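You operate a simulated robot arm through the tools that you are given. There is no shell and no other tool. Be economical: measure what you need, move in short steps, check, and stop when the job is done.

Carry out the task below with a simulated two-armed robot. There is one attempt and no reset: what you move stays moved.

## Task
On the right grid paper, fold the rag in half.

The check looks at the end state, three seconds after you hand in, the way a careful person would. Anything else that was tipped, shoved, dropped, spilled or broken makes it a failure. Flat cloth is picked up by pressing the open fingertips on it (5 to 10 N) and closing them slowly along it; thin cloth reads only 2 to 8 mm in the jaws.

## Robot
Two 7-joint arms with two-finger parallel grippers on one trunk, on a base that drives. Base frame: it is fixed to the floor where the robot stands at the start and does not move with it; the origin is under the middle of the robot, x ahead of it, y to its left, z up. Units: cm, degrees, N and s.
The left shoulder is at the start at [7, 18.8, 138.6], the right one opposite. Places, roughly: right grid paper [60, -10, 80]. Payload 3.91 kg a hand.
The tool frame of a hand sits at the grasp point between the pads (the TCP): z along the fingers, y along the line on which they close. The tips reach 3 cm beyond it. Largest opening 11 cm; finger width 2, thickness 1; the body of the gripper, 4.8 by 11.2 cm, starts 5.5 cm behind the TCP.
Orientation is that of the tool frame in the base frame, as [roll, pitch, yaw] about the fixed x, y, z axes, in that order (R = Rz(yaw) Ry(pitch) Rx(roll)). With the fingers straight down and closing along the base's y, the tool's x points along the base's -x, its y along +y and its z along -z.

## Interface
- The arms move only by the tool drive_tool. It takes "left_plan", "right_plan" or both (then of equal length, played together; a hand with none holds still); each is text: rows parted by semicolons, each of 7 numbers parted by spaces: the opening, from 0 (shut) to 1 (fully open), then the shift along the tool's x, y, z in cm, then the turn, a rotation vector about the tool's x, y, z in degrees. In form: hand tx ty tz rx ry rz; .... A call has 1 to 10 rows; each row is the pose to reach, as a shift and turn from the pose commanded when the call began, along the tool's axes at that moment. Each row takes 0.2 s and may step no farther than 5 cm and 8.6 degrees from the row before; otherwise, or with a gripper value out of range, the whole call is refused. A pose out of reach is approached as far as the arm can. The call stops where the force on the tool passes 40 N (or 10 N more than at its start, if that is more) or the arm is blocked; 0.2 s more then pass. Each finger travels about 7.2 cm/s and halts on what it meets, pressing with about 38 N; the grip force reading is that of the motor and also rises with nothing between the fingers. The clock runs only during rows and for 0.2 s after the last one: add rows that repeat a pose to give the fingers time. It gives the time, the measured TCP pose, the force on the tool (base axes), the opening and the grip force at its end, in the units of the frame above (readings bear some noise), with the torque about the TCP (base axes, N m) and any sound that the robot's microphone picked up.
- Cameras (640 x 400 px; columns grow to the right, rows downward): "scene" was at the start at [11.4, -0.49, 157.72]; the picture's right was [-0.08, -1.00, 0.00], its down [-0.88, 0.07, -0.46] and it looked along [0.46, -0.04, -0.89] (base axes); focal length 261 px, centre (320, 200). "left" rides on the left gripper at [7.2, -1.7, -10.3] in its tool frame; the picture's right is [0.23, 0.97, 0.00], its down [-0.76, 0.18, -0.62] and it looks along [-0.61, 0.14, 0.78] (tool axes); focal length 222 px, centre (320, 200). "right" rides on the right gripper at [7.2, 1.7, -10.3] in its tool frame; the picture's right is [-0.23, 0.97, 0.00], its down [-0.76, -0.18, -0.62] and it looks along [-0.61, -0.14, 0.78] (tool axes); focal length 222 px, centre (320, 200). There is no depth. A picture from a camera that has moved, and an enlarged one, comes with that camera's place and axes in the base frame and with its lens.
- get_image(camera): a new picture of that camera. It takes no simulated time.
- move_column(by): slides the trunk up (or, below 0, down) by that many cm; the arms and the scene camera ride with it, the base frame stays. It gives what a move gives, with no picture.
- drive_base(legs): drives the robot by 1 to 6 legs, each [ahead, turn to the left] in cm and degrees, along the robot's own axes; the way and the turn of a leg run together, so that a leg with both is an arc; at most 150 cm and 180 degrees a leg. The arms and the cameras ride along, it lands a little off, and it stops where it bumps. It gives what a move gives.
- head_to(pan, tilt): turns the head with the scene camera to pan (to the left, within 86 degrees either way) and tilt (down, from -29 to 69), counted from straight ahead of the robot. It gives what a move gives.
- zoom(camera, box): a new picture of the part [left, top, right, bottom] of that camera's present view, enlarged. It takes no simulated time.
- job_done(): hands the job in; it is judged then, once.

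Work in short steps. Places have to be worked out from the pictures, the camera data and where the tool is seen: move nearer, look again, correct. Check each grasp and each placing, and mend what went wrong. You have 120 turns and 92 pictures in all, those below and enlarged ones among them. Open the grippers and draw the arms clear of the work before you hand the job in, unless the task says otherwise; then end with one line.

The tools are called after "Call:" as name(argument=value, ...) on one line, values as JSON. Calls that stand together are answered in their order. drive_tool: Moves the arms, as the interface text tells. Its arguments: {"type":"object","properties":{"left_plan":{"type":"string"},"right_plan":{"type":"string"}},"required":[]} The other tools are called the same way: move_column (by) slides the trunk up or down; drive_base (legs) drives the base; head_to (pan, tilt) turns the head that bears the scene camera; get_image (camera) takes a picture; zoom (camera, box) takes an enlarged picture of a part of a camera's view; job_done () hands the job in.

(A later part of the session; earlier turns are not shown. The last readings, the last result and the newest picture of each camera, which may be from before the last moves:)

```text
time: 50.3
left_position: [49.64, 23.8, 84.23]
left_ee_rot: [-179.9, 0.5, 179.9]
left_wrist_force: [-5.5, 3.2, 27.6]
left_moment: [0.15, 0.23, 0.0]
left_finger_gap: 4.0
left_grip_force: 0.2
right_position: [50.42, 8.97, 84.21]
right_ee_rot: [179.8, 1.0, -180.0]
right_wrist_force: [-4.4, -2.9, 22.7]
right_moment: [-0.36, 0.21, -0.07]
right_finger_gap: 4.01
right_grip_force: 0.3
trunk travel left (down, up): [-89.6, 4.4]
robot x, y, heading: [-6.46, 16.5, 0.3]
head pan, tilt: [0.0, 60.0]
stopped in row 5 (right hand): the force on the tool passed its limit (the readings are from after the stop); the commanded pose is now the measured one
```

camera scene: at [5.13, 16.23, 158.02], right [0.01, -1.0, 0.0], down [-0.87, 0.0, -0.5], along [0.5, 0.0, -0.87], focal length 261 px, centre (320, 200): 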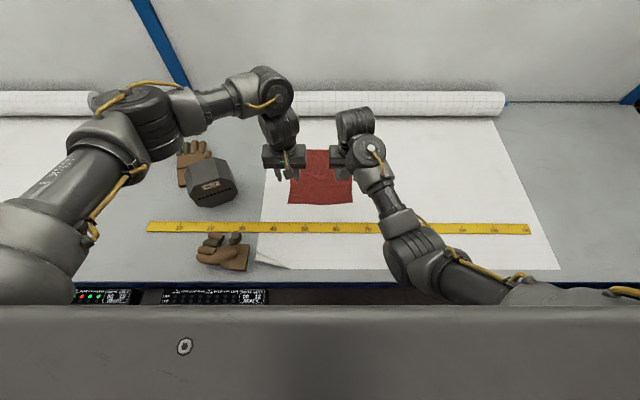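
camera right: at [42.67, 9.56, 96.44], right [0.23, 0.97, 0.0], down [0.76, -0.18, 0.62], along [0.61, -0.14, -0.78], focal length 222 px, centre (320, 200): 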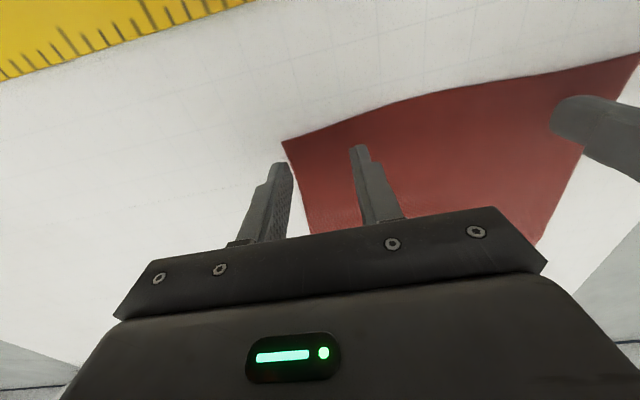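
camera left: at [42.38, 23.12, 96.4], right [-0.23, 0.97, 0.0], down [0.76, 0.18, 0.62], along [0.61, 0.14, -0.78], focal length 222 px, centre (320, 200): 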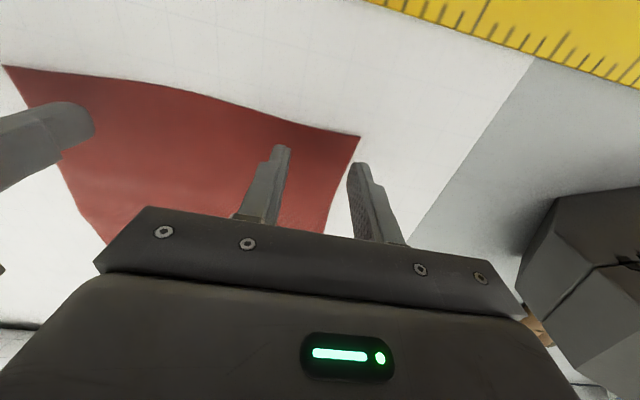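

Contact is at TCP z about 84.2 (surface about 81.2), too hard. I ease up slightly.

Call:
drive_tool(left_plan="0.364 0 0 -0.1 0 0 0; 0.364 0 0 -0.1 0 0 0", right_plan="0.364 0 0 -0.1 0 0 0; 0.364 0 0 -0.1 0 0 0")

```text
time: 50.9
left_position: [49.57, 23.83, 84.17]
left_ee_rot: [-179.9, 0.6, 180.0]
left_wrist_force: [-0.2, -0.3, 28.9]
left_moment: [0.09, 0.07, -0.08]
left_finger_gap: 4.01
left_grip_force: 0.0
right_position: [50.39, 8.88, 84.2]
right_ee_rot: [179.8, 1.0, 180.0]
right_wrist_force: [1.4, 0.4, 25.9]
right_moment: [-0.28, 0.03, -0.03]
right_finger_gap: 3.99
right_grip_force: 0.1
trunk travel left (down, up): [-89.6, 4.4]
robot x, y, heading: [-6.48, 16.44, 0.4]
head pan, tilt: [0.0, 60.0]
```

Call:
drive_tool(left_plan="0.364 0 0 -0.2 0 0 0; 0.364 0 0 -0.3 0 0 0; 0.364 0 0 -0.3 0 0 0", right_plan="0.364 0 0 -0.2 0 0 0; 0.364 0 0 -0.3 0 0 0; 0.364 0 0 -0.3 0 0 0")

```text
time: 51.7
left_position: [49.54, 23.98, 84.24]
left_ee_rot: [180.0, 0.3, 179.9]
left_wrist_force: [-0.7, -3.8, 17.4]
left_moment: [-0.04, 0.06, 0.01]
left_finger_gap: 3.99
left_grip_force: 0.1
right_position: [50.31, 8.79, 84.23]
right_ee_rot: [179.8, 0.7, 180.0]
right_wrist_force: [1.2, 3.5, 17.6]
right_moment: [-0.13, -0.01, 0.06]
right_finger_gap: 3.88
right_grip_force: 0.1
trunk travel left (down, up): [-89.6, 4.4]
robot x, y, heading: [-6.74, 16.0, 0.4]
head pan, tilt: [0.0, 60.0]
```

About 37 N per cm, so I rise another 0.25 cm for about 8 N and close slowly.

Call:
drive_tool(left_plan="0.364 0 0 -0.25 0 0 0; 0.33 0 0 -0.25 0 0 0; 0.29 0 0 -0.25 0 0 0; 0.25 0 0 -0.25 0 0 0; 0.21 0 0 -0.25 0 0 0; 0.17 0 0 -0.25 0 0 0; 0.13 0 0 -0.25 0 0 0; 0.09 0 0 -0.25 0 0 0; 0.04 0 0 -0.25 0 0 0; 0 0 0 -0.25 0 0 0", right_plan="0.364 0 0 -0.25 0 0 0; 0.33 0 0 -0.25 0 0 0; 0.29 0 0 -0.25 0 0 0; 0.25 0 0 -0.25 0 0 0; 0.21 0 0 -0.25 0 0 0; 0.17 0 0 -0.25 0 0 0; 0.13 0 0 -0.25 0 0 0; 0.09 0 0 -0.25 0 0 0; 0.04 0 0 -0.25 0 0 0; 0 0 0 -0.25 0 0 0")

Call:
get_image(camera="left")

Call:
get_image(camera="right")

```text
time: 53.9
left_position: [49.57, 23.83, 84.32]
left_ee_rot: [-180.0, 0.2, -180.0]
left_wrist_force: [0.4, 0.2, -0.5]
left_moment: [0.0, -0.01, 0.02]
left_finger_gap: 0.0
left_grip_force: 37.6
right_position: [50.6, 8.82, 84.29]
right_ee_rot: [179.9, 0.5, 180.0]
right_wrist_force: [0.3, -0.4, 0.8]
right_moment: [-0.02, -0.02, 0.03]
right_finger_gap: 0.23
right_grip_force: 38.3
trunk travel left (down, up): [-89.6, 4.4]
robot x, y, heading: [-6.34, 16.11, 0.5]
head pan, tilt: [0.0, 60.0]
```

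```text
62 pictures are left
camera left: at [42.45, 22.24, 94.59], right [-0.23, 0.97, 0.0], down [0.76, 0.18, 0.63], along [0.61, 0.14, -0.78], focal length 222 px, centre (320, 200)
```

left: 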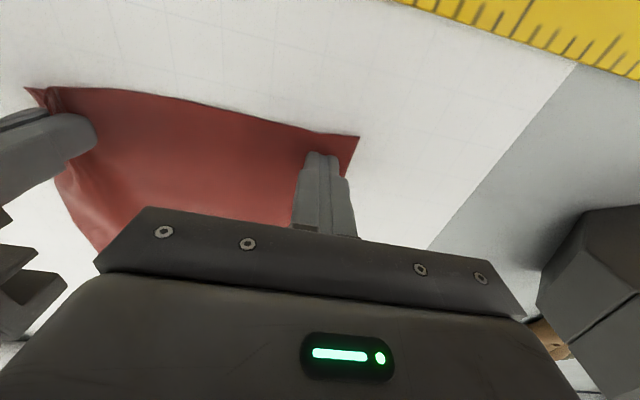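

```text
61 pictures are left
camera right: at [43.33, 10.51, 94.65], right [0.23, 0.97, 0.0], down [0.76, -0.18, 0.63], along [0.61, -0.14, -0.78], focal length 222 px, centre (320, 200)
```

right: 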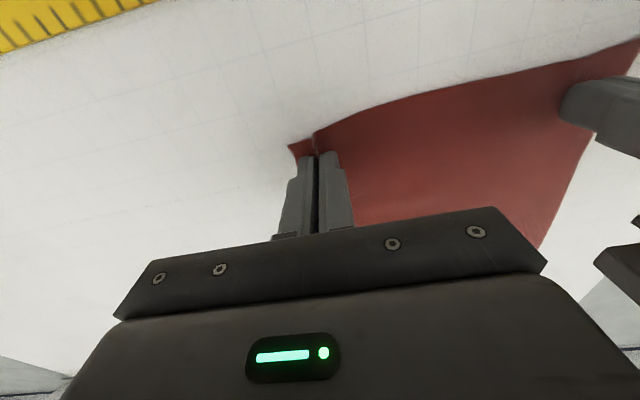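

The right holds cloth (2.3 mm), but the left slipped (gap 0). I redo the left with about 10 N of press.

Call:
drive_tool(left_plan="0 0 0 -1 0 0 0; 0.2 0 0 -1 0 0 0; 0.364 0 0.3 -1 0 0 0; 0.364 0 0.3 -1 0 0 0; 0.364 0 0.3 -0.3 0 0 0; 0.364 0 0.3 0.2 0 0 0; 0.364 0 0.3 0.3 0 0 0; 0.364 0 0.3 0.3 0 0 0")

```text
time: 55.7
left_position: [49.92, 24.28, 84.13]
left_ee_rot: [-179.9, 0.5, 180.0]
left_wrist_force: [1.9, 0.8, 17.7]
left_moment: [-0.41, -0.05, 0.04]
left_finger_gap: 3.96
left_grip_force: 0.0
right_position: [50.55, 8.82, 84.47]
right_ee_rot: [179.8, 0.6, -179.9]
right_wrist_force: [0.1, -0.3, 0.5]
right_moment: [0.0, 0.0, 0.03]
right_finger_gap: 0.19
right_grip_force: 38.1
trunk travel left (down, up): [-89.6, 4.4]
robot x, y, heading: [-6.46, 16.18, 0.2]
head pan, tilt: [0.0, 60.0]
```

Call:
drive_tool(left_plan="0.364 0 0 -0.15 0 0 0; 0.33 0 0 -0.15 0 0 0; 0.29 0 0 -0.15 0 0 0; 0.25 0 0 -0.15 0 0 0; 0.21 0 0 -0.15 0 0 0; 0.17 0 0 -0.15 0 0 0; 0.13 0 0 -0.15 0 0 0; 0.09 0 0 -0.15 0 0 0; 0.04 0 0 -0.15 0 0 0; 0 0 0 -0.15 0 0 0")

Call:
get_image(camera="left")

```text
time: 57.9
left_position: [49.78, 24.12, 84.27]
left_ee_rot: [-179.9, 0.1, 180.0]
left_wrist_force: [1.1, -11.6, 7.4]
left_moment: [-0.38, 0.0, 0.01]
left_finger_gap: 0.23
left_grip_force: 38.0
right_position: [50.59, 8.92, 84.38]
right_ee_rot: [179.9, 0.5, 180.0]
right_wrist_force: [-1.1, 9.6, -0.3]
right_moment: [0.28, 0.07, 0.05]
right_finger_gap: 0.2
right_grip_force: 38.2
trunk travel left (down, up): [-89.6, 4.4]
robot x, y, heading: [-6.28, 15.82, 0.1]
head pan, tilt: [0.0, 60.0]
```

```text
60 pictures are left
camera left: at [42.43, 22.41, 94.47], right [-0.23, 0.97, 0.0], down [0.76, 0.18, 0.63], along [0.61, 0.14, -0.78], focal length 222 px, centre (320, 200)
```

left: 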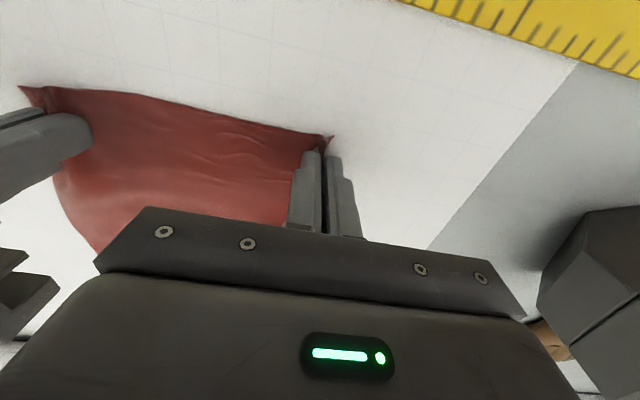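

Both hands hold cloth (2 mm each). I ease the tension a little and lift along an arc, up 8 cm and forward 6 cm.

Call:
drive_tool(left_plan="0 0 -0.3 -0.5 0 0 0; 0 -0.1 -0.3 -1.2 0 0 0; 0 -0.3 -0.3 -2.2 0 0 0; 0 -0.6 -0.3 -3.3 0 0 0; 0 -1.2 -0.3 -4.5 0 0 0; 0 -2 -0.3 -5.6 0 0 0; 0 -3 -0.3 -6.6 0 0 0; 0 -4 -0.3 -7.3 0 0 0; 0 -5 -0.3 -7.8 0 0 0; 0 -6 -0.3 -8 0 0 0", right_plan="0 0 0.2 -0.5 0 0 0; 0 -0.1 0.2 -1.2 0 0 0; 0 -0.3 0.2 -2.2 0 0 0; 0 -0.6 0.2 -3.3 0 0 0; 0 -1.2 0.2 -4.5 0 0 0; 0 -2 0.2 -5.6 0 0 0; 0 -3 0.2 -6.6 0 0 0; 0 -4 0.2 -7.3 0 0 0; 0 -5 0.2 -7.8 0 0 0; 0 -6 0.2 -8 0 0 0")

Call:
get_image(camera="scene")

Call:
get_image(camera="left")

Call:
get_image(camera="right")

```text
time: 60.1
left_position: [55.9, 23.9, 92.12]
left_ee_rot: [179.9, 0.1, 180.0]
left_wrist_force: [0.6, -0.9, -0.2]
left_moment: [-0.06, -0.01, 0.01]
left_finger_gap: 0.25
left_grip_force: 38.5
right_position: [56.53, 9.02, 92.28]
right_ee_rot: [179.9, 0.5, 180.0]
right_wrist_force: [0.3, 0.9, -0.1]
right_moment: [0.01, 0.02, -0.02]
right_finger_gap: 0.23
right_grip_force: 38.0
trunk travel left (down, up): [-89.6, 4.4]
robot x, y, heading: [-6.66, 16.23, 0.3]
head pan, tilt: [0.0, 60.0]
```

```text
59 pictures are left
camera scene: at [5.31, 16.19, 158.0], right [0.0, -1.0, 0.0], down [-0.87, 0.0, -0.5], along [0.5, 0.0, -0.87], focal length 261 px, centre (320, 200)
```

scene: 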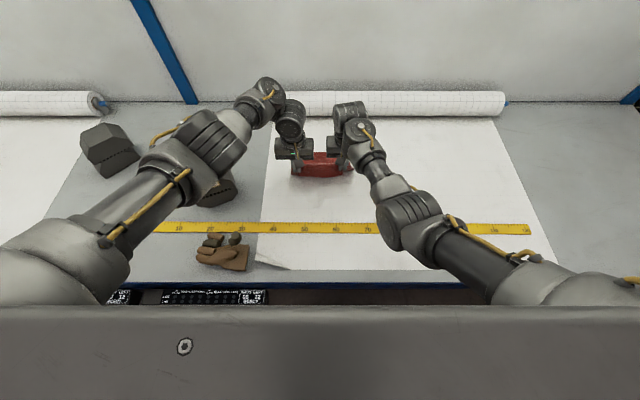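

```text
58 pictures are left
camera left: at [48.46, 22.14, 102.44], right [-0.23, 0.97, 0.0], down [0.76, 0.18, 0.63], along [0.61, 0.14, -0.78], focal length 222 px, centre (320, 200)
```

left: 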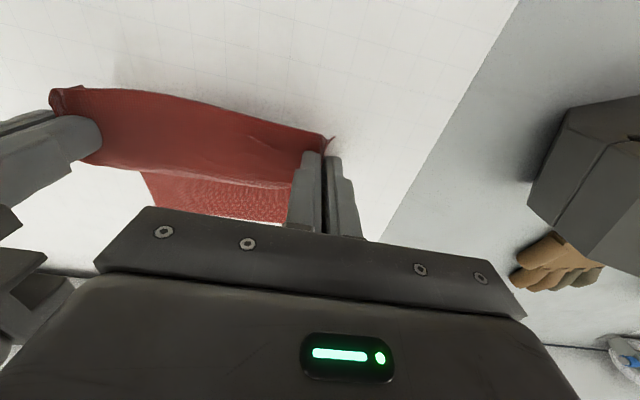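

```text
57 pictures are left
camera right: at [49.33, 10.76, 102.6], right [0.23, 0.97, 0.0], down [0.76, -0.18, 0.63], along [0.61, -0.14, -0.78], focal length 222 px, centre (320, 200)
```

right: 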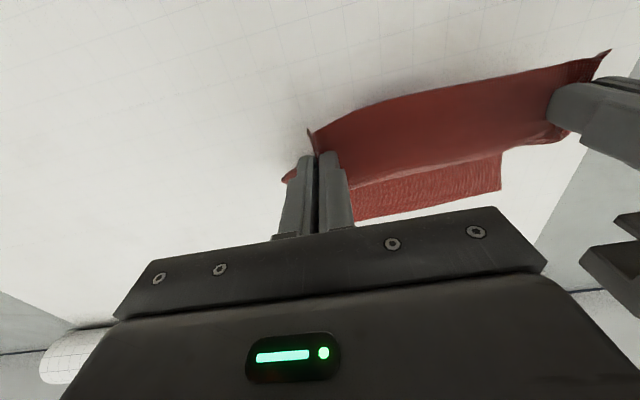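

Clean lift. Arms are near their reach, so I now drive the base forward 8 cm with the cloth held.

Call:
drive_base(legs=[[4, 0], [4, -0.1]])

Call:
get_image(camera="scene")

Call:
get_image(camera="right")

```text
time: 61.5
left_position: [63.66, 23.9, 92.21]
left_ee_rot: [-180.0, 0.4, 179.8]
left_wrist_force: [1.4, -0.4, -1.6]
left_moment: [-0.05, -0.02, -0.03]
left_finger_gap: 0.26
left_grip_force: 37.8
right_position: [64.32, 9.12, 92.53]
right_ee_rot: [179.9, 0.7, 179.9]
right_wrist_force: [1.2, 0.6, -0.9]
right_moment: [0.0, -0.01, 0.06]
right_finger_gap: 0.23
right_grip_force: 38.1
trunk travel left (down, up): [-89.6, 4.4]
robot x, y, heading: [1.73, 16.33, 0.1]
head pan, tilt: [0.0, 60.0]
```

```text
56 pictures are left
camera scene: at [13.33, 16.29, 157.98], right [0.0, -1.0, 0.0], down [-0.87, 0.0, -0.5], along [0.5, 0.0, -0.87], focal length 261 px, centre (320, 200)
```

scene: 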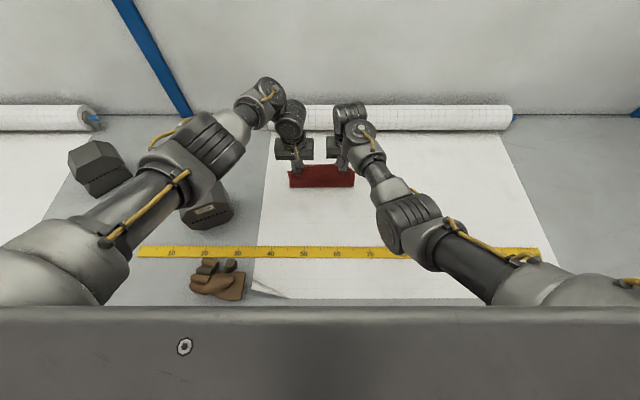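

```text
55 pictures are left
camera right: at [56.94, 10.81, 102.76], right [0.23, 0.97, 0.01], down [0.75, -0.18, 0.63], along [0.62, -0.14, -0.78], focal length 222 px, centre (320, 200)
```

right: 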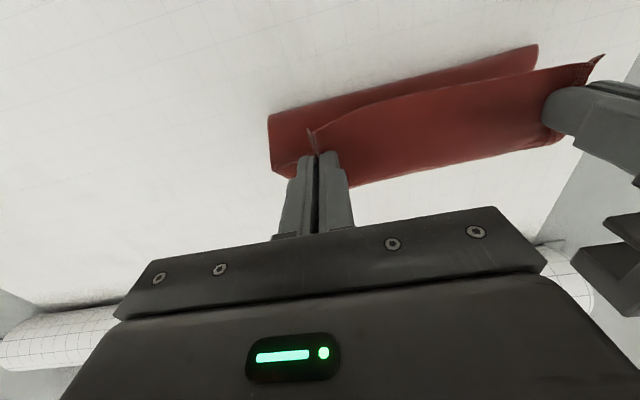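

Call:
zoom(camera="scene", box=[260, 120, 380, 200])

Call:
get_image(camera="left")

```text
5.00 times, centred on (320, 160) of scene
camera zoom: at [13.33, 16.29, 157.98], right [0.0, -1.0, 0.0], down [-0.87, 0.0, -0.5], along [0.5, 0.0, -0.87], focal length 1303 px, centre (320, 400)
```

zoom: 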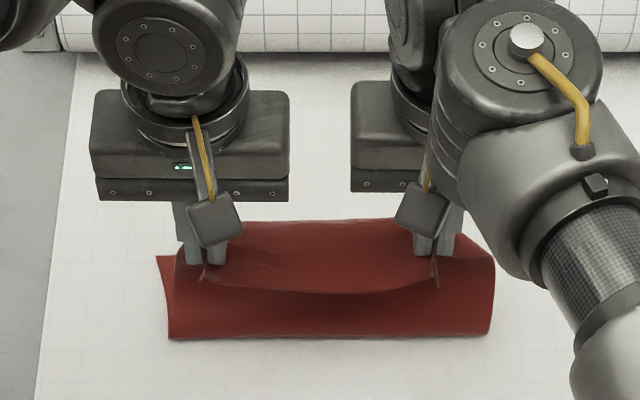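

```text
53 pictures are left
camera left: at [56.27, 22.1, 102.48], right [-0.22, 0.97, 0.0], down [0.76, 0.17, 0.63], along [0.61, 0.14, -0.78], focal length 222 px, centre (320, 200)
```

left: 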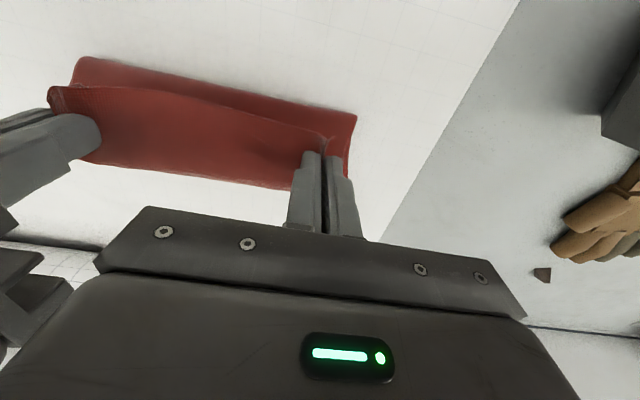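

Far edge is still at x about 72 and the cloth follows well. I lower 2.5 cm and drive another 5 cm, so that I don't drag the bottom layer.

Call:
drive_tool(left_plan="0 0 0 1 0 0 0; 0 0 0 2 0 0 0; 0 0 0 2.5 0 0 0", right_plan="0 0 0 1 0 0 0; 0 0 0 2 0 0 0; 0 0 0 2.5 0 0 0")

Call:
drive_base(legs=[[2.5, 0], [2.5, 0]])

Call:
zoom(camera="scene", box=[260, 120, 380, 200])

Call:
get_image(camera="left")

```text
time: 62.2
left_position: [63.49, 23.72, 89.95]
left_ee_rot: [180.0, 0.3, 179.8]
left_wrist_force: [-0.9, 0.0, 0.3]
left_moment: [0.0, -0.01, -0.01]
left_finger_gap: 0.22
left_grip_force: 37.9
right_position: [63.89, 9.18, 90.08]
right_ee_rot: [179.8, 0.8, 179.9]
right_wrist_force: [-0.3, 0.4, 0.1]
right_moment: [0.0, 0.01, 0.01]
right_finger_gap: 0.2
right_grip_force: 37.7
trunk travel left (down, up): [-89.6, 4.4]
robot x, y, heading: [1.72, 16.25, 0.3]
head pan, tilt: [0.0, 60.0]
```

```text
time: 63.5
left_position: [68.29, 23.71, 90.17]
left_ee_rot: [179.9, 0.7, 179.7]
left_wrist_force: [0.2, -0.3, 0.4]
left_moment: [0.0, -0.02, 0.0]
left_finger_gap: 0.22
left_grip_force: 38.1
right_position: [68.81, 9.18, 90.32]
right_ee_rot: [179.9, 1.0, 180.0]
right_wrist_force: [-0.1, -0.4, 0.5]
right_moment: [0.0, -0.06, 0.02]
right_finger_gap: 0.21
right_grip_force: 37.8
trunk travel left (down, up): [-89.6, 4.4]
robot x, y, heading: [6.75, 16.12, 0.2]
head pan, tilt: [0.0, 60.0]
```

```text
5.00 times, centred on (320, 160) of scene
camera zoom: at [17.59, 16.26, 158.07], right [0.0, -1.0, 0.0], down [-0.86, 0.0, -0.5], along [0.5, 0.0, -0.86], focal length 1303 px, centre (320, 400)
```

zoom: 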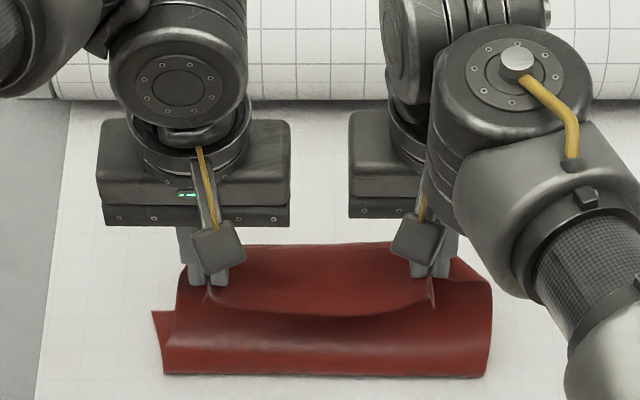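

```text
51 pictures are left
camera left: at [60.88, 22.05, 100.28], right [-0.22, 0.97, 0.0], down [0.76, 0.17, 0.63], along [0.62, 0.14, -0.78], focal length 222 px, centre (320, 200)
```

left: 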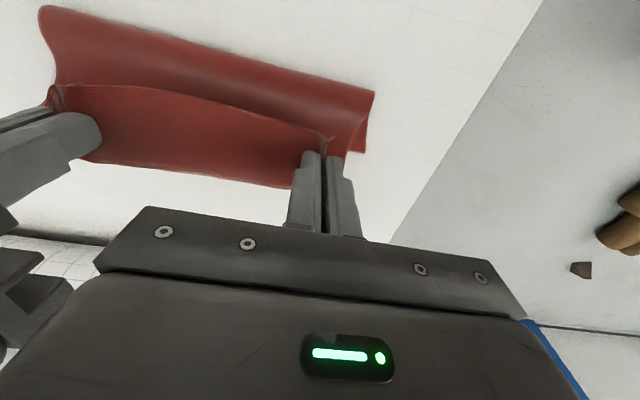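

Call:
get_image(camera="right")

Call:
zoom(camera="left", box=[20, 0, 420, 250])

```text
50 pictures are left
camera right: at [61.45, 10.84, 100.6], right [0.23, 0.97, 0.01], down [0.75, -0.18, 0.64], along [0.62, -0.14, -0.77], focal length 222 px, centre (320, 200)
```

right: 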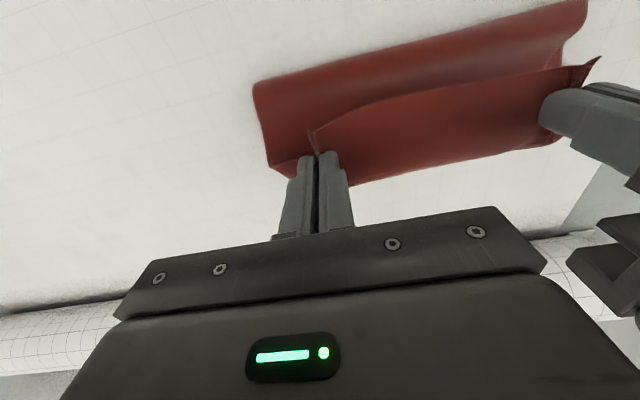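

```text
1.60 times, centred on (220, 125) of left
camera zoom: at [60.88, 22.05, 100.28], right [-0.22, 0.97, 0.0], down [0.76, 0.17, 0.63], along [0.62, 0.14, -0.78], focal length 355 px, centre (480, 320)
```

zoom: 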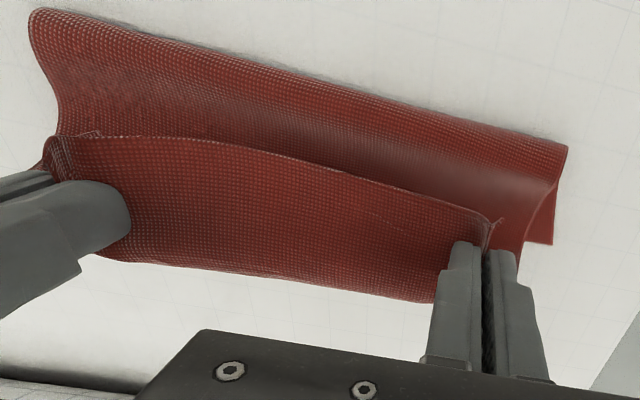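

The fold line sits too far forward (x about 64), since the upper layer has slack. I go back: raise the hands and reverse the base 8 cm, so that the cloth hangs straight and I can see the lower layer.

Call:
drive_tool(left_plan="0 0 0 -1.5 0 0 0; 0 0 0 -3 0 0 0; 0 0 0 -4.5 0 0 0; 0 0 0 -4.5 0 0 0", right_plan="0 0 0 -1.5 0 0 0; 0 0 0 -3 0 0 0; 0 0 0 -4.5 0 0 0; 0 0 0 -4.5 0 0 0")

Call:
drive_base(legs=[[-4, 0], [-4.5, 0]])

Call:
zoom(camera="scene", box=[260, 100, 380, 200])

Call:
get_image(camera="left")

Call:
get_image(camera="right")

```text
time: 64.5
left_position: [68.71, 23.72, 94.49]
left_ee_rot: [180.0, 0.3, 179.7]
left_wrist_force: [-0.5, -1.5, 0.2]
left_moment: [0.0, -0.06, 0.01]
left_finger_gap: 0.24
left_grip_force: 38.3
right_position: [69.21, 9.28, 94.41]
right_ee_rot: [179.8, 0.6, -180.0]
right_wrist_force: [0.2, 1.4, 0.0]
right_moment: [0.02, 0.04, 0.0]
right_finger_gap: 0.19
right_grip_force: 37.9
trunk travel left (down, up): [-89.6, 4.4]
robot x, y, heading: [6.93, 16.13, 0.1]
head pan, tilt: [0.0, 60.0]
```

```text
time: 65.8
left_position: [60.76, 23.71, 93.81]
left_ee_rot: [179.9, -0.1, 179.8]
left_wrist_force: [1.5, -0.5, -1.1]
left_moment: [-0.05, 0.04, -0.02]
left_finger_gap: 0.26
left_grip_force: 38.8
right_position: [61.35, 9.07, 93.87]
right_ee_rot: [180.0, 0.2, 179.9]
right_wrist_force: [0.5, 0.4, -0.3]
right_moment: [0.05, 0.04, 0.02]
right_finger_gap: 0.19
right_grip_force: 38.3
trunk travel left (down, up): [-89.6, 4.4]
robot x, y, heading: [-2.03, 16.24, 0.2]
head pan, tilt: [0.0, 60.0]
```

```text
4.00 times, centred on (320, 150) of scene
camera zoom: at [11.05, 16.22, 157.9], right [0.0, -1.0, 0.0], down [-0.87, 0.0, -0.49], along [0.49, 0.0, -0.87], focal length 1042 px, centre (320, 400)
```

zoom: 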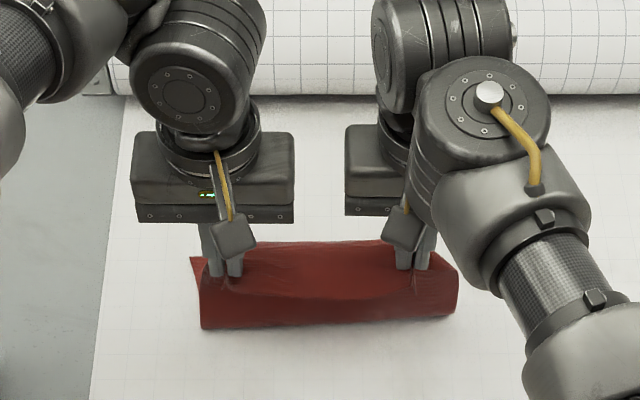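

```text
47 pictures are left
camera left: at [53.46, 22.02, 104.14], right [-0.22, 0.97, 0.0], down [0.76, 0.17, 0.62], along [0.6, 0.14, -0.78], focal length 222 px, centre (320, 200)
```

left: 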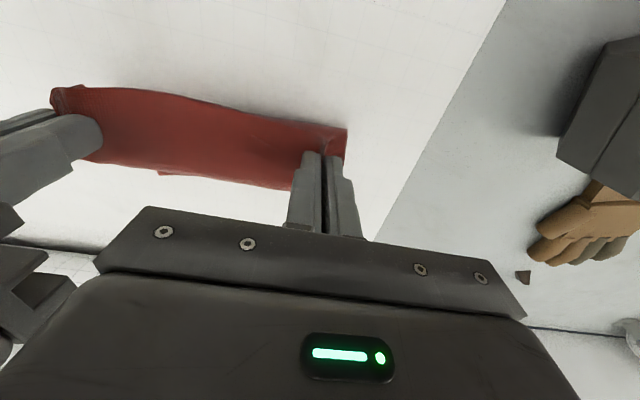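

```text
46 pictures are left
camera right: at [54.2, 10.72, 104.28], right [0.23, 0.97, 0.0], down [0.76, -0.18, 0.62], along [0.61, -0.14, -0.78], focal length 222 px, centre (320, 200)
```

right: 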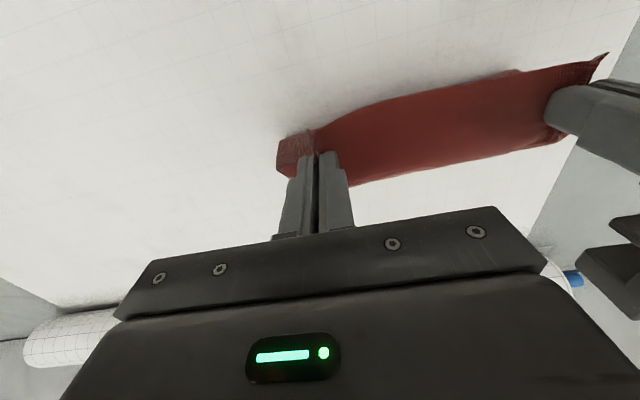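

Far edge lower layer stays at about 72 and the fold hangs correctly at about 61.6. To make a smooth, taut arc with the arms alone, I retract the hands 6 cm and then bring the base forward 7 cm.

Call:
drive_tool(left_plan="0 1 0 -0.3 0 0 0; 0 2 0 -0.3 0 0 0; 0 3 0 -0.1 0 0 0; 0 4 0 0.1 0 0 0; 0 5 0 0.3 0 0 0; 0 6 0 0.5 0 0 0; 0 6 0 0.5 0 0 0", right_plan="0 1 0 -0.3 0 0 0; 0 2 0 -0.3 0 0 0; 0 3 0 -0.1 0 0 0; 0 4 0 0.1 0 0 0; 0 5 0 0.3 0 0 0; 0 6 0 0.5 0 0 0; 0 6 0 0.5 0 0 0")

Call:
drive_base(legs=[[3.5, 0], [3.5, 0]])

Call:
get_image(camera="scene")

```text
time: 67.5
left_position: [53.97, 23.71, 93.8]
left_ee_rot: [179.8, 0.3, 179.7]
left_wrist_force: [0.2, -0.8, 0.6]
left_moment: [-0.02, 0.02, 0.0]
left_finger_gap: 0.24
left_grip_force: 38.1
left hand out of reach, approached as far as the arm can: row 2
right_position: [54.7, 9.24, 94.08]
right_ee_rot: [180.0, 0.7, 180.0]
right_wrist_force: [-0.9, 0.7, -0.3]
right_moment: [0.0, -0.02, -0.03]
right_finger_gap: 0.23
right_grip_force: 38.0
trunk travel left (down, up): [-89.6, 4.4]
robot x, y, heading: [-1.91, 15.91, 0.1]
head pan, tilt: [0.0, 60.0]
```

```text
time: 68.8
left_position: [60.55, 23.78, 94.19]
left_ee_rot: [180.0, 0.6, 179.6]
left_wrist_force: [-0.8, 0.5, -0.2]
left_moment: [0.0, -0.04, -0.01]
left_finger_gap: 0.24
left_grip_force: 38.1
right_position: [61.1, 9.18, 94.24]
right_ee_rot: [179.9, 1.0, 180.0]
right_wrist_force: [-0.1, 1.0, 0.5]
right_moment: [0.0, -0.01, 0.01]
right_finger_gap: 0.23
right_grip_force: 37.7
trunk travel left (down, up): [-89.6, 4.4]
robot x, y, heading: [5.03, 16.08, 0.1]
head pan, tilt: [0.0, 60.0]
```

```text
45 pictures are left
camera scene: at [15.95, 16.26, 158.06], right [0.0, -1.0, 0.0], down [-0.86, 0.0, -0.5], along [0.5, 0.0, -0.86], focal length 261 px, centre (320, 200)
```

scene: 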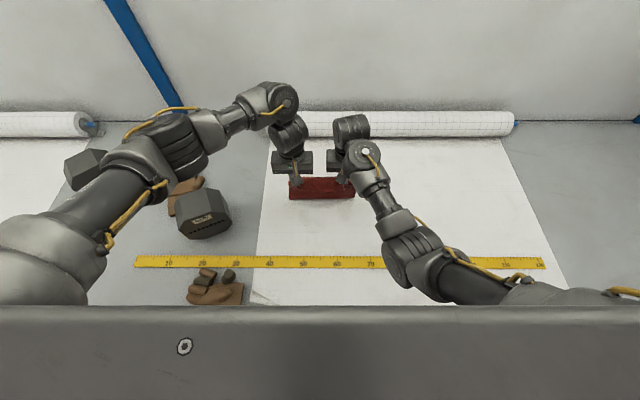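

Now the taut arc with the arms, down to about 66 degrees.

Call:
drive_tool(left_plan="0 -0.7 0 -0.6 0 0 0; 0 -1.44 0 -0.54 0 0 0; 0 -2.9 0 -0.2 0 0 0; 0 -4.25 0 0.4 0 0 0; 0 -5.5 0 1.1 0 0 0; 0 -6.7 0 2 0 0 0; 0 -7.7 0 3.1 0 0 0; 0 -8.6 0 4.3 0 0 0; 0 -9.3 0 5.6 0 0 0; 0 -9.3 0 5.6 0 0 0", right_plan="0 -0.7 0 -0.6 0 0 0; 0 -1.44 0 -0.54 0 0 0; 0 -2.9 0 -0.2 0 0 0; 0 -4.25 0 0.4 0 0 0; 0 -5.5 0 1.1 0 0 0; 0 -6.7 0 2 0 0 0; 0 -7.7 0 3.1 0 0 0; 0 -8.6 0 4.3 0 0 0; 0 -9.3 0 5.6 0 0 0; 0 -9.3 0 5.6 0 0 0")

Call:
zoom(camera="scene", box=[260, 120, 380, 220])

Call:
get_image(camera="left")

Call:
get_image(camera="right")

```text
time: 71.0
left_position: [70.3, 23.65, 88.37]
left_ee_rot: [-180.0, 0.3, 179.7]
left_wrist_force: [0.5, -0.2, 0.2]
left_moment: [0.01, 0.0, 0.03]
left_finger_gap: 0.22
left_grip_force: 38.0
right_position: [71.01, 9.21, 88.42]
right_ee_rot: [179.8, 0.8, 179.9]
right_wrist_force: [0.1, -0.8, -1.0]
right_moment: [0.04, -0.04, 0.04]
right_finger_gap: 0.2
right_grip_force: 38.3
trunk travel left (down, up): [-89.6, 4.4]
robot x, y, heading: [4.72, 16.1, 0.1]
head pan, tilt: [0.0, 60.0]
```

```text
4.00 times, centred on (320, 170) of scene
camera zoom: at [16.67, 16.31, 158.01], right [0.0, -1.0, 0.0], down [-0.87, 0.0, -0.5], along [0.5, 0.0, -0.87], focal length 1042 px, centre (320, 320)
```

zoom: 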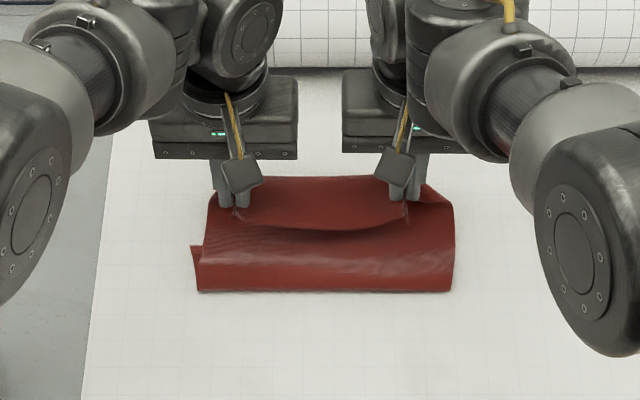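

```text
43 pictures are left
camera left: at [62.87, 22.0, 98.65], right [-0.22, 0.98, 0.0], down [0.76, 0.17, 0.63], along [0.61, 0.14, -0.78], focal length 222 px, centre (320, 200)
```

left: 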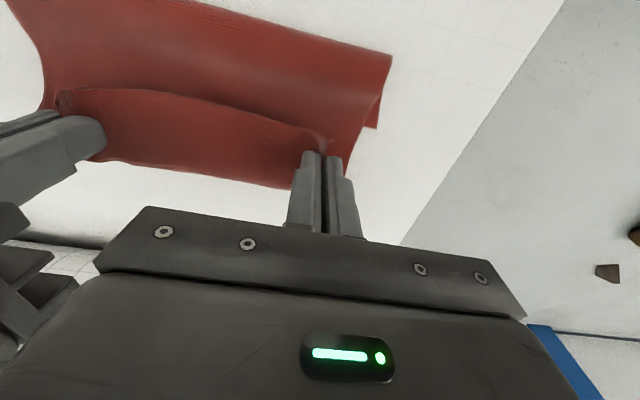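

```text
42 pictures are left
camera right: at [63.59, 10.84, 98.77], right [0.23, 0.97, 0.01], down [0.75, -0.18, 0.63], along [0.62, -0.14, -0.77], focal length 222 px, centre (320, 200)
```

right: 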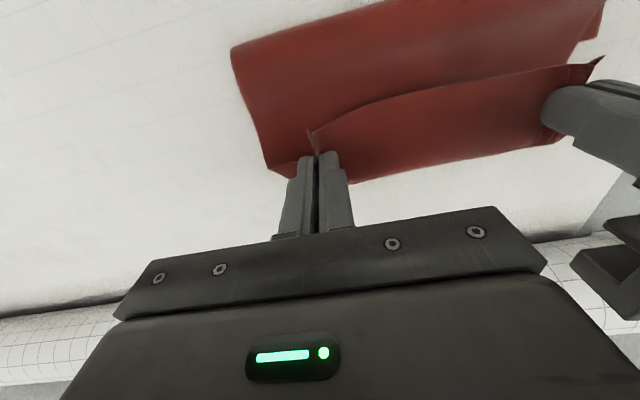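

The fold still rides forward at about 63.7, because my arc radius is too small and the cloth is slack. I return to the hanging position, higher this time, so that the cloth hangs taut.

Call:
drive_tool(left_plan="0 0.5 0 -1.5 0 0 0; 0 1.3 0 -3 0 0 0; 0 2.5 0 -4.5 0 0 0; 0 4 0 -6 0 0 0; 0 6 0 -7 0 0 0; 0 8 0 -7.7 0 0 0; 0 9.5 0 -8.1 0 0 0; 0 10.3 0 -8.2 0 0 0; 0 10.3 0 -8.2 0 0 0; 0 10.3 0 -8.2 0 0 0", right_plan="0 0.5 0 -1.5 0 0 0; 0 1.3 0 -3 0 0 0; 0 2.5 0 -4.5 0 0 0; 0 4 0 -6 0 0 0; 0 6 0 -7 0 0 0; 0 8 0 -7.7 0 0 0; 0 9.5 0 -8.1 0 0 0; 0 10.3 0 -8.2 0 0 0; 0 10.3 0 -8.2 0 0 0; 0 10.3 0 -8.2 0 0 0")

Call:
zoom(camera="scene", box=[260, 120, 380, 220])

Call:
get_image(camera="left")

```text
time: 72.5
left_position: [63.58, 26.28, 98.21]
left_ee_rot: [179.5, 3.0, -178.6]
left_wrist_force: [-3.9, -30.5, -3.8]
left_moment: [-0.97, 0.1, -0.1]
left_finger_gap: 0.29
left_grip_force: 37.3
left hand out of reach, approached as far as the arm can: row 5
right_position: [61.71, 10.53, 97.0]
right_ee_rot: [179.3, 1.6, -179.3]
right_wrist_force: [2.9, 30.3, 2.8]
right_moment: [0.96, -0.1, 0.1]
right_finger_gap: 0.22
right_grip_force: 38.0
trunk travel left (down, up): [-89.6, 4.4]
robot x, y, heading: [4.93, 16.38, 0.2]
head pan, tilt: [0.0, 60.0]
stopped in row 7 (right hand): the force on the tool passed its limit (the readings are from after the stop); the commanded pose is now the measured one
```

```text
4.00 times, centred on (320, 170) of scene
camera zoom: at [16.67, 16.65, 158.01], right [0.0, -1.0, 0.0], down [-0.87, 0.0, -0.5], along [0.5, 0.0, -0.87], focal length 1042 px, centre (320, 320)
```

zoom: 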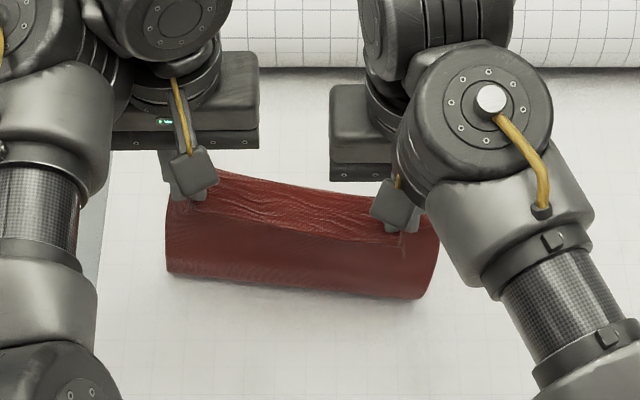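

```text
40 pictures are left
camera left: at [55.78, 24.28, 107.97], right [-0.25, 0.97, 0.0], down [0.72, 0.19, 0.67], along [0.64, 0.16, -0.75], focal length 222 px, centre (320, 200)
```

left: 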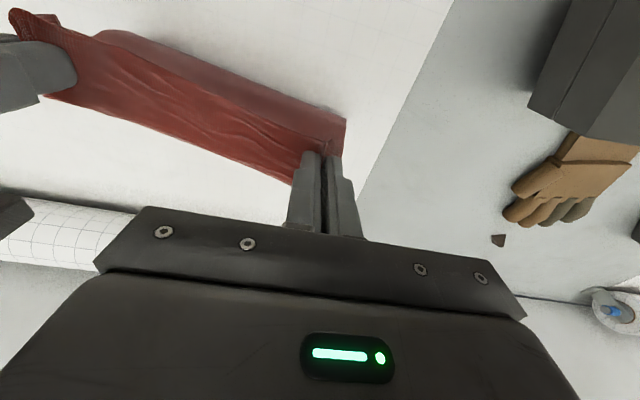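

The left arm ran into a limit and veered 2.6 cm sideways, tensioning the cloth. I relieve it right away and come a bit lower.

Call:
drive_tool(left_plan="0 0.2 -0.7 0.5 0 0.5 0.2; 0 0.6 -1.3 1 0.2 1 0.5; 0 1 -2 1.6 0.3 2 0.9; 0 1.4 -2.6 2.2 0.5 3 1.4; 0 1.4 -2.6 2.2 0.5 3 1.4", right_plan="0 0 -0.3 0.2 0 0.4 0.2; 0 0 -0.6 0.5 0.2 0.8 0.4; 0 -0.1 -1 0.7 0.5 1.2 0.6; 0 -0.2 -1.3 1 0.7 1.6 0.7; 0 -0.2 -1.3 1 0.7 1.6 0.7")

Call:
get_image(camera="scene")

Call:
get_image(camera="left")

Call:
get_image(camera="right")

```text
time: 73.8
left_position: [62.36, 23.4, 95.89]
left_ee_rot: [179.8, 0.0, -180.0]
left_wrist_force: [-0.7, -2.8, 0.2]
left_moment: [-0.11, 0.02, -0.01]
left_finger_gap: 0.27
left_grip_force: 38.3
right_position: [62.01, 8.66, 95.57]
right_ee_rot: [-180.0, -0.4, 179.7]
right_wrist_force: [-0.1, 2.0, 0.1]
right_moment: [0.07, -0.03, 0.02]
right_finger_gap: 0.21
right_grip_force: 37.9
trunk travel left (down, up): [-89.6, 4.4]
robot x, y, heading: [5.05, 16.34, 0.2]
head pan, tilt: [0.0, 60.0]
```

```text
39 pictures are left
camera scene: at [16.69, 16.33, 158.01], right [0.0, -1.0, 0.0], down [-0.87, 0.0, -0.5], along [0.5, 0.0, -0.87], focal length 261 px, centre (320, 200)
```

scene: 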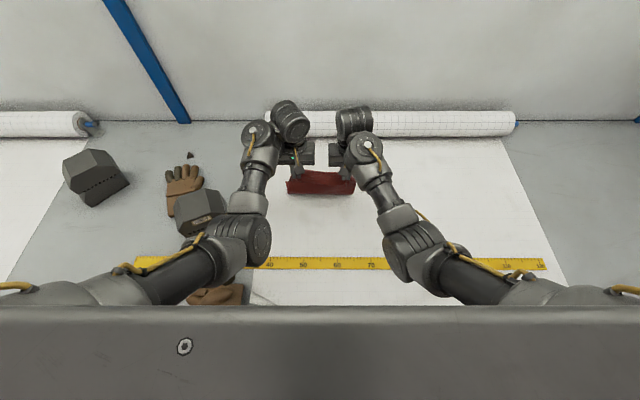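

```text
38 pictures are left
camera left: at [55.05, 21.63, 106.14], right [-0.23, 0.97, 0.01], down [0.76, 0.17, 0.62], along [0.61, 0.15, -0.78], focal length 222 px, centre (320, 200)
```

left: 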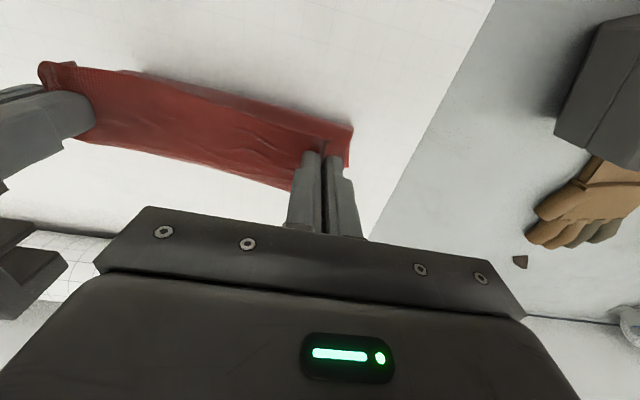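

```text
37 pictures are left
camera right: at [54.86, 10.3, 106.06], right [0.23, 0.97, 0.0], down [0.76, -0.18, 0.62], along [0.6, -0.15, -0.79], focal length 222 px, centre (320, 200)
```

right: 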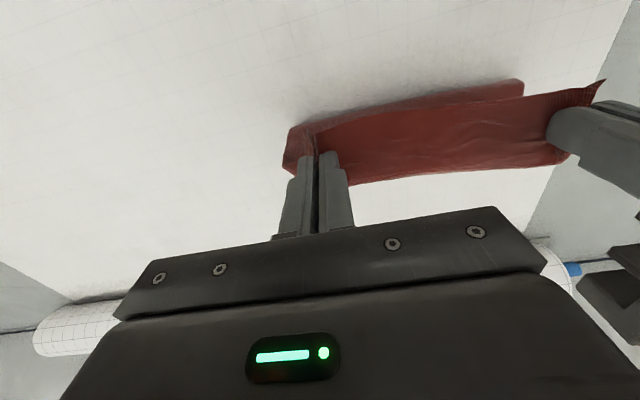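

Relieved; both arms are now mirror-symmetric. The hands are at x = 62 with the fold under them at 63, so I move them back 3 cm to let the cloth unroll toward the robot.

Call:
drive_tool(left_plan="0 0.8 0.1 0 0 0 0; 0 1.6 0.2 0 0 0 0; 0 2.4 0.3 0.1 0 0 0; 0 3.2 0.3 0.2 0 0 0; 0 3.2 0.3 0.2 0 0 0", right_plan="0 0.8 0.1 0 0 0 0; 0 1.6 0.2 0 0 0 0; 0 2.2 0.3 0 0 0 0; 0 2.8 0.3 0 0 0 0; 0 2.8 0.3 0 0 0 0")

Call:
zoom(camera="scene", box=[260, 120, 380, 220])

Call:
get_image(camera="left")

```text
time: 74.5
left_position: [62.14, 25.22, 97.18]
left_ee_rot: [178.9, 2.4, -178.9]
left_wrist_force: [-4.9, -28.9, -2.4]
left_moment: [-0.93, 0.12, -0.06]
left_finger_gap: 0.24
left_grip_force: 38.0
right_position: [60.04, 9.73, 95.97]
right_ee_rot: [179.4, 0.3, -179.7]
right_wrist_force: [4.1, 29.4, 2.5]
right_moment: [0.89, -0.11, 0.06]
right_finger_gap: 0.23
right_grip_force: 38.1
trunk travel left (down, up): [-89.6, 4.4]
robot x, y, heading: [4.82, 16.14, 0.2]
head pan, tilt: [0.0, 60.0]
stopped in row 3 (right hand): the force on the tool passed its limit (the readings are from after the stop); the commanded pose is now the measured one
```

```text
4.00 times, centred on (320, 170) of scene
camera zoom: at [16.66, 16.27, 158.01], right [0.0, -1.0, 0.0], down [-0.87, 0.0, -0.5], along [0.5, 0.0, -0.87], focal length 1042 px, centre (320, 320)
```

zoom: 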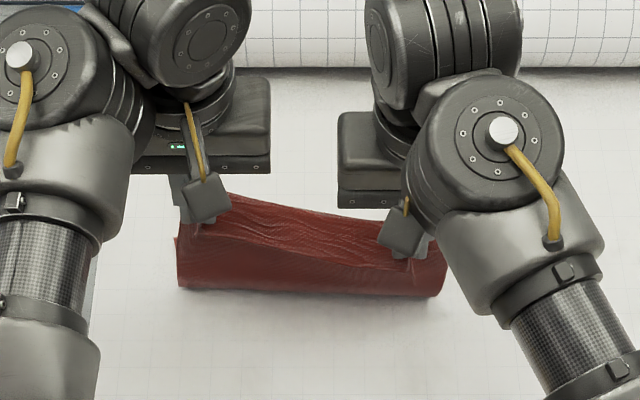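

```text
35 pictures are left
camera left: at [54.49, 23.27, 107.17], right [-0.25, 0.97, 0.01], down [0.73, 0.18, 0.66], along [0.64, 0.17, -0.75], focal length 222 px, centre (320, 200)
```

left: 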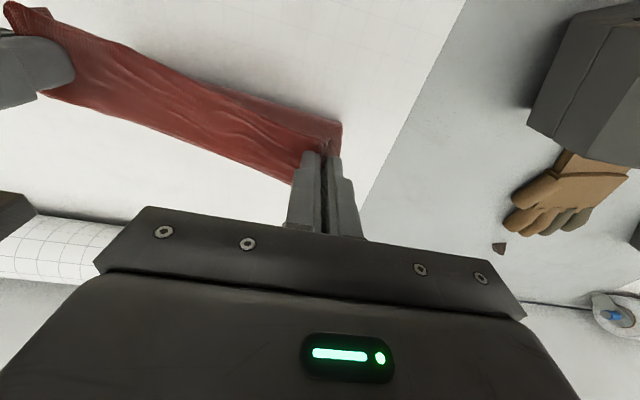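

The left hand now touches its own forearm when retracted, as the right did. I restore both at x = 62 and use the base to go back instead.

Call:
drive_tool(left_plan="0 -0.2 -0.5 0.5 0.3 0.6 0.3; 0 -0.2 -0.9 0.9 0.6 1.2 0.6; 0 -0.2 -1.3 1.3 0.9 1.8 0.9; 0 -0.2 -1.6 1.7 1.1 2.4 1.1; 0 -0.2 -1.6 1.7 1.1 2.4 1.1", right_plan="0 -0.6 -0.2 0.1 0.2 0 0; 0 -1.2 -0.3 0.2 0.4 0.1 0.1; 0 -1.8 -0.4 0.3 0.5 0.2 0.2; 0 -2.2 -0.6 0.5 0.6 0.3 0.3; 0 -2.2 -0.6 0.5 0.6 0.3 0.3")

Call:
drive_base(legs=[[-3, 0]])

Call:
get_image(camera="left")

Call:
zoom(camera="scene", box=[260, 120, 380, 220])

```text
time: 75.7
left_position: [62.33, 23.61, 95.54]
left_ee_rot: [-179.8, -0.2, 180.0]
left_wrist_force: [-0.1, -4.7, -0.3]
left_moment: [-0.13, 0.0, 0.01]
left_finger_gap: 0.26
left_grip_force: 37.8
right_position: [62.26, 8.75, 95.42]
right_ee_rot: [-179.6, -0.4, 179.8]
right_wrist_force: [-0.6, 2.8, 0.0]
right_moment: [0.13, -0.01, 0.06]
right_finger_gap: 0.25
right_grip_force: 38.2
trunk travel left (down, up): [-89.6, 4.4]
robot x, y, heading: [4.83, 15.89, 0.3]
head pan, tilt: [0.0, 60.0]
```

```text
time: 76.6
left_position: [59.75, 23.62, 95.35]
left_ee_rot: [-179.9, -0.4, 179.9]
left_wrist_force: [0.9, -3.7, 0.1]
left_moment: [-0.09, 0.02, 0.01]
left_finger_gap: 0.24
left_grip_force: 38.6
right_position: [59.56, 8.7, 95.13]
right_ee_rot: [-179.7, -0.5, 179.8]
right_wrist_force: [-0.3, 2.9, -0.3]
right_moment: [0.09, 0.02, 0.07]
right_finger_gap: 0.22
right_grip_force: 37.9
trunk travel left (down, up): [-89.6, 4.4]
robot x, y, heading: [1.81, 16.05, 0.1]
head pan, tilt: [0.0, 60.0]
```

```text
34 pictures are left
camera left: at [52.56, 21.92, 105.62], right [-0.23, 0.97, 0.0], down [0.77, 0.18, 0.62], along [0.6, 0.14, -0.79], focal length 222 px, centre (320, 200)
```

left: 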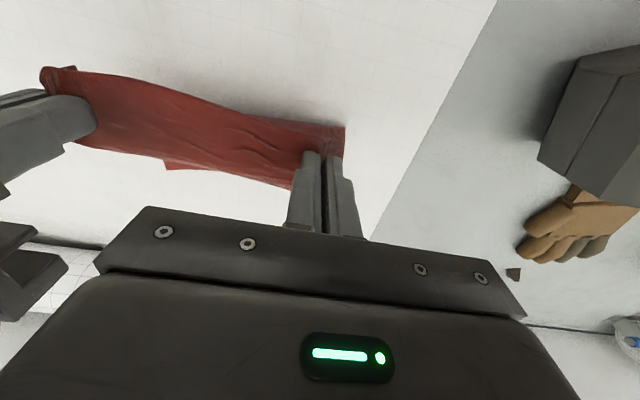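

```text
4.00 times, centred on (320, 170) of scene
camera zoom: at [14.38, 16.24, 157.94], right [0.0, -1.0, 0.0], down [-0.87, 0.0, -0.5], along [0.5, 0.0, -0.87], focal length 1042 px, centre (320, 320)
```

zoom: 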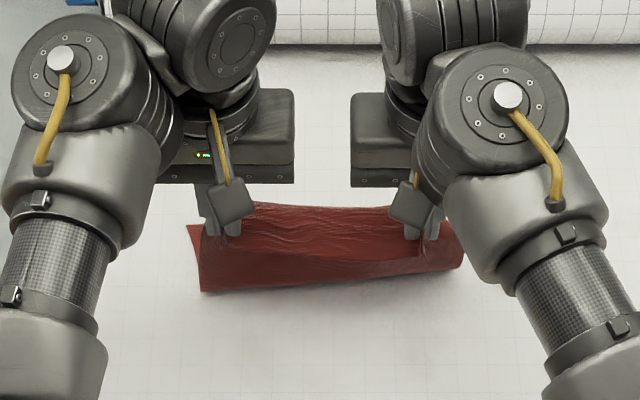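

I drive 4.5 cm forward at this height (cloth stays just taut), then follow a larger arc, R about 11.6 cm, with the arms.

Call:
drive_base(legs=[[4.5, 0]])

Call:
drive_tool(left_plan="0 -1.5 0 0.6 0 0 0; 0 -2.85 0 1.4 0 0 0; 0 -4.1 0 2.4 0 0 0; 0 -5.2 0 3.6 0 0 0; 0 -6.1 0 4.9 0 0 0; 0 -6.9 0 6.4 0 0 0; 0 -7.4 0 7.9 0 0 0; 0 -7.6 0 8.8 0 0 0; 0 -7.6 0 8.8 0 0 0", right_plan="0 -1.5 0 0.6 0 0 0; 0 -2.85 0 1.4 0 0 0; 0 -4.1 0 2.4 0 0 0; 0 -5.2 0 3.6 0 0 0; 0 -6.1 0 4.9 0 0 0; 0 -6.9 0 6.4 0 0 0; 0 -7.4 0 7.9 0 0 0; 0 -7.6 0 8.8 0 0 0; 0 -7.6 0 8.8 0 0 0")

Call:
zoom(camera="scene", box=[260, 120, 380, 220])

Call:
get_image(camera="right")

```text
time: 77.5
left_position: [62.7, 23.55, 96.02]
left_ee_rot: [-179.9, 0.3, 179.8]
left_wrist_force: [-1.4, -4.2, -1.5]
left_moment: [0.03, -0.07, -0.01]
left_finger_gap: 0.24
left_grip_force: 38.1
right_position: [62.59, 8.56, 95.92]
right_ee_rot: [-179.6, 0.4, 179.8]
right_wrist_force: [-0.4, 2.8, -0.4]
right_moment: [0.1, 0.0, 0.0]
right_finger_gap: 0.23
right_grip_force: 38.1
trunk travel left (down, up): [-89.6, 4.4]
robot x, y, heading: [6.63, 15.75, 0.4]
head pan, tilt: [0.0, 60.0]
```

```text
time: 79.5
left_position: [70.78, 23.48, 86.94]
left_ee_rot: [-179.9, 0.1, 179.8]
left_wrist_force: [0.2, -2.9, -0.7]
left_moment: [-0.12, -0.02, -0.02]
left_finger_gap: 0.23
left_grip_force: 38.3
right_position: [70.72, 8.62, 86.86]
right_ee_rot: [-179.6, 0.0, 179.8]
right_wrist_force: [-0.2, 2.2, -0.1]
right_moment: [0.08, 0.05, -0.01]
right_finger_gap: 0.21
right_grip_force: 38.2
trunk travel left (down, up): [-89.6, 4.4]
robot x, y, heading: [6.86, 16.32, -0.0]
head pan, tilt: [0.0, 60.0]
```

```text
4.00 times, centred on (320, 170) of scene
camera zoom: at [18.11, 16.25, 158.01], right [0.0, -1.0, 0.0], down [-0.87, 0.0, -0.5], along [0.5, 0.0, -0.87], focal length 1042 px, centre (320, 320)
```

zoom: 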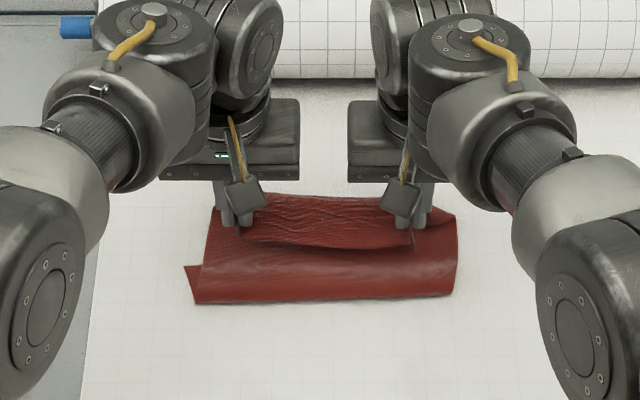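

```text
31 pictures are left
camera right: at [63.44, 10.38, 97.26], right [0.23, 0.97, -0.01], down [0.76, -0.18, 0.62], along [0.61, -0.15, -0.78], focal length 222 px, centre (320, 200)
```

right: 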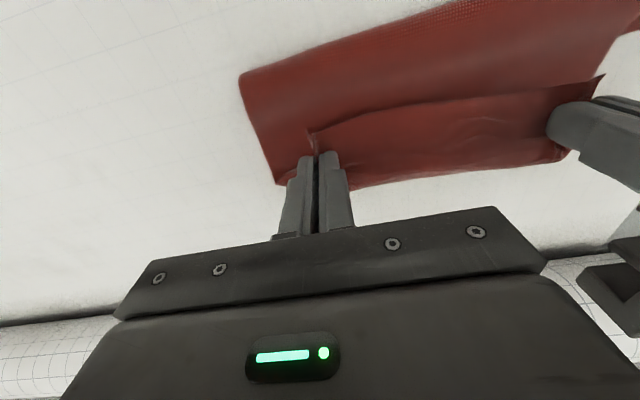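

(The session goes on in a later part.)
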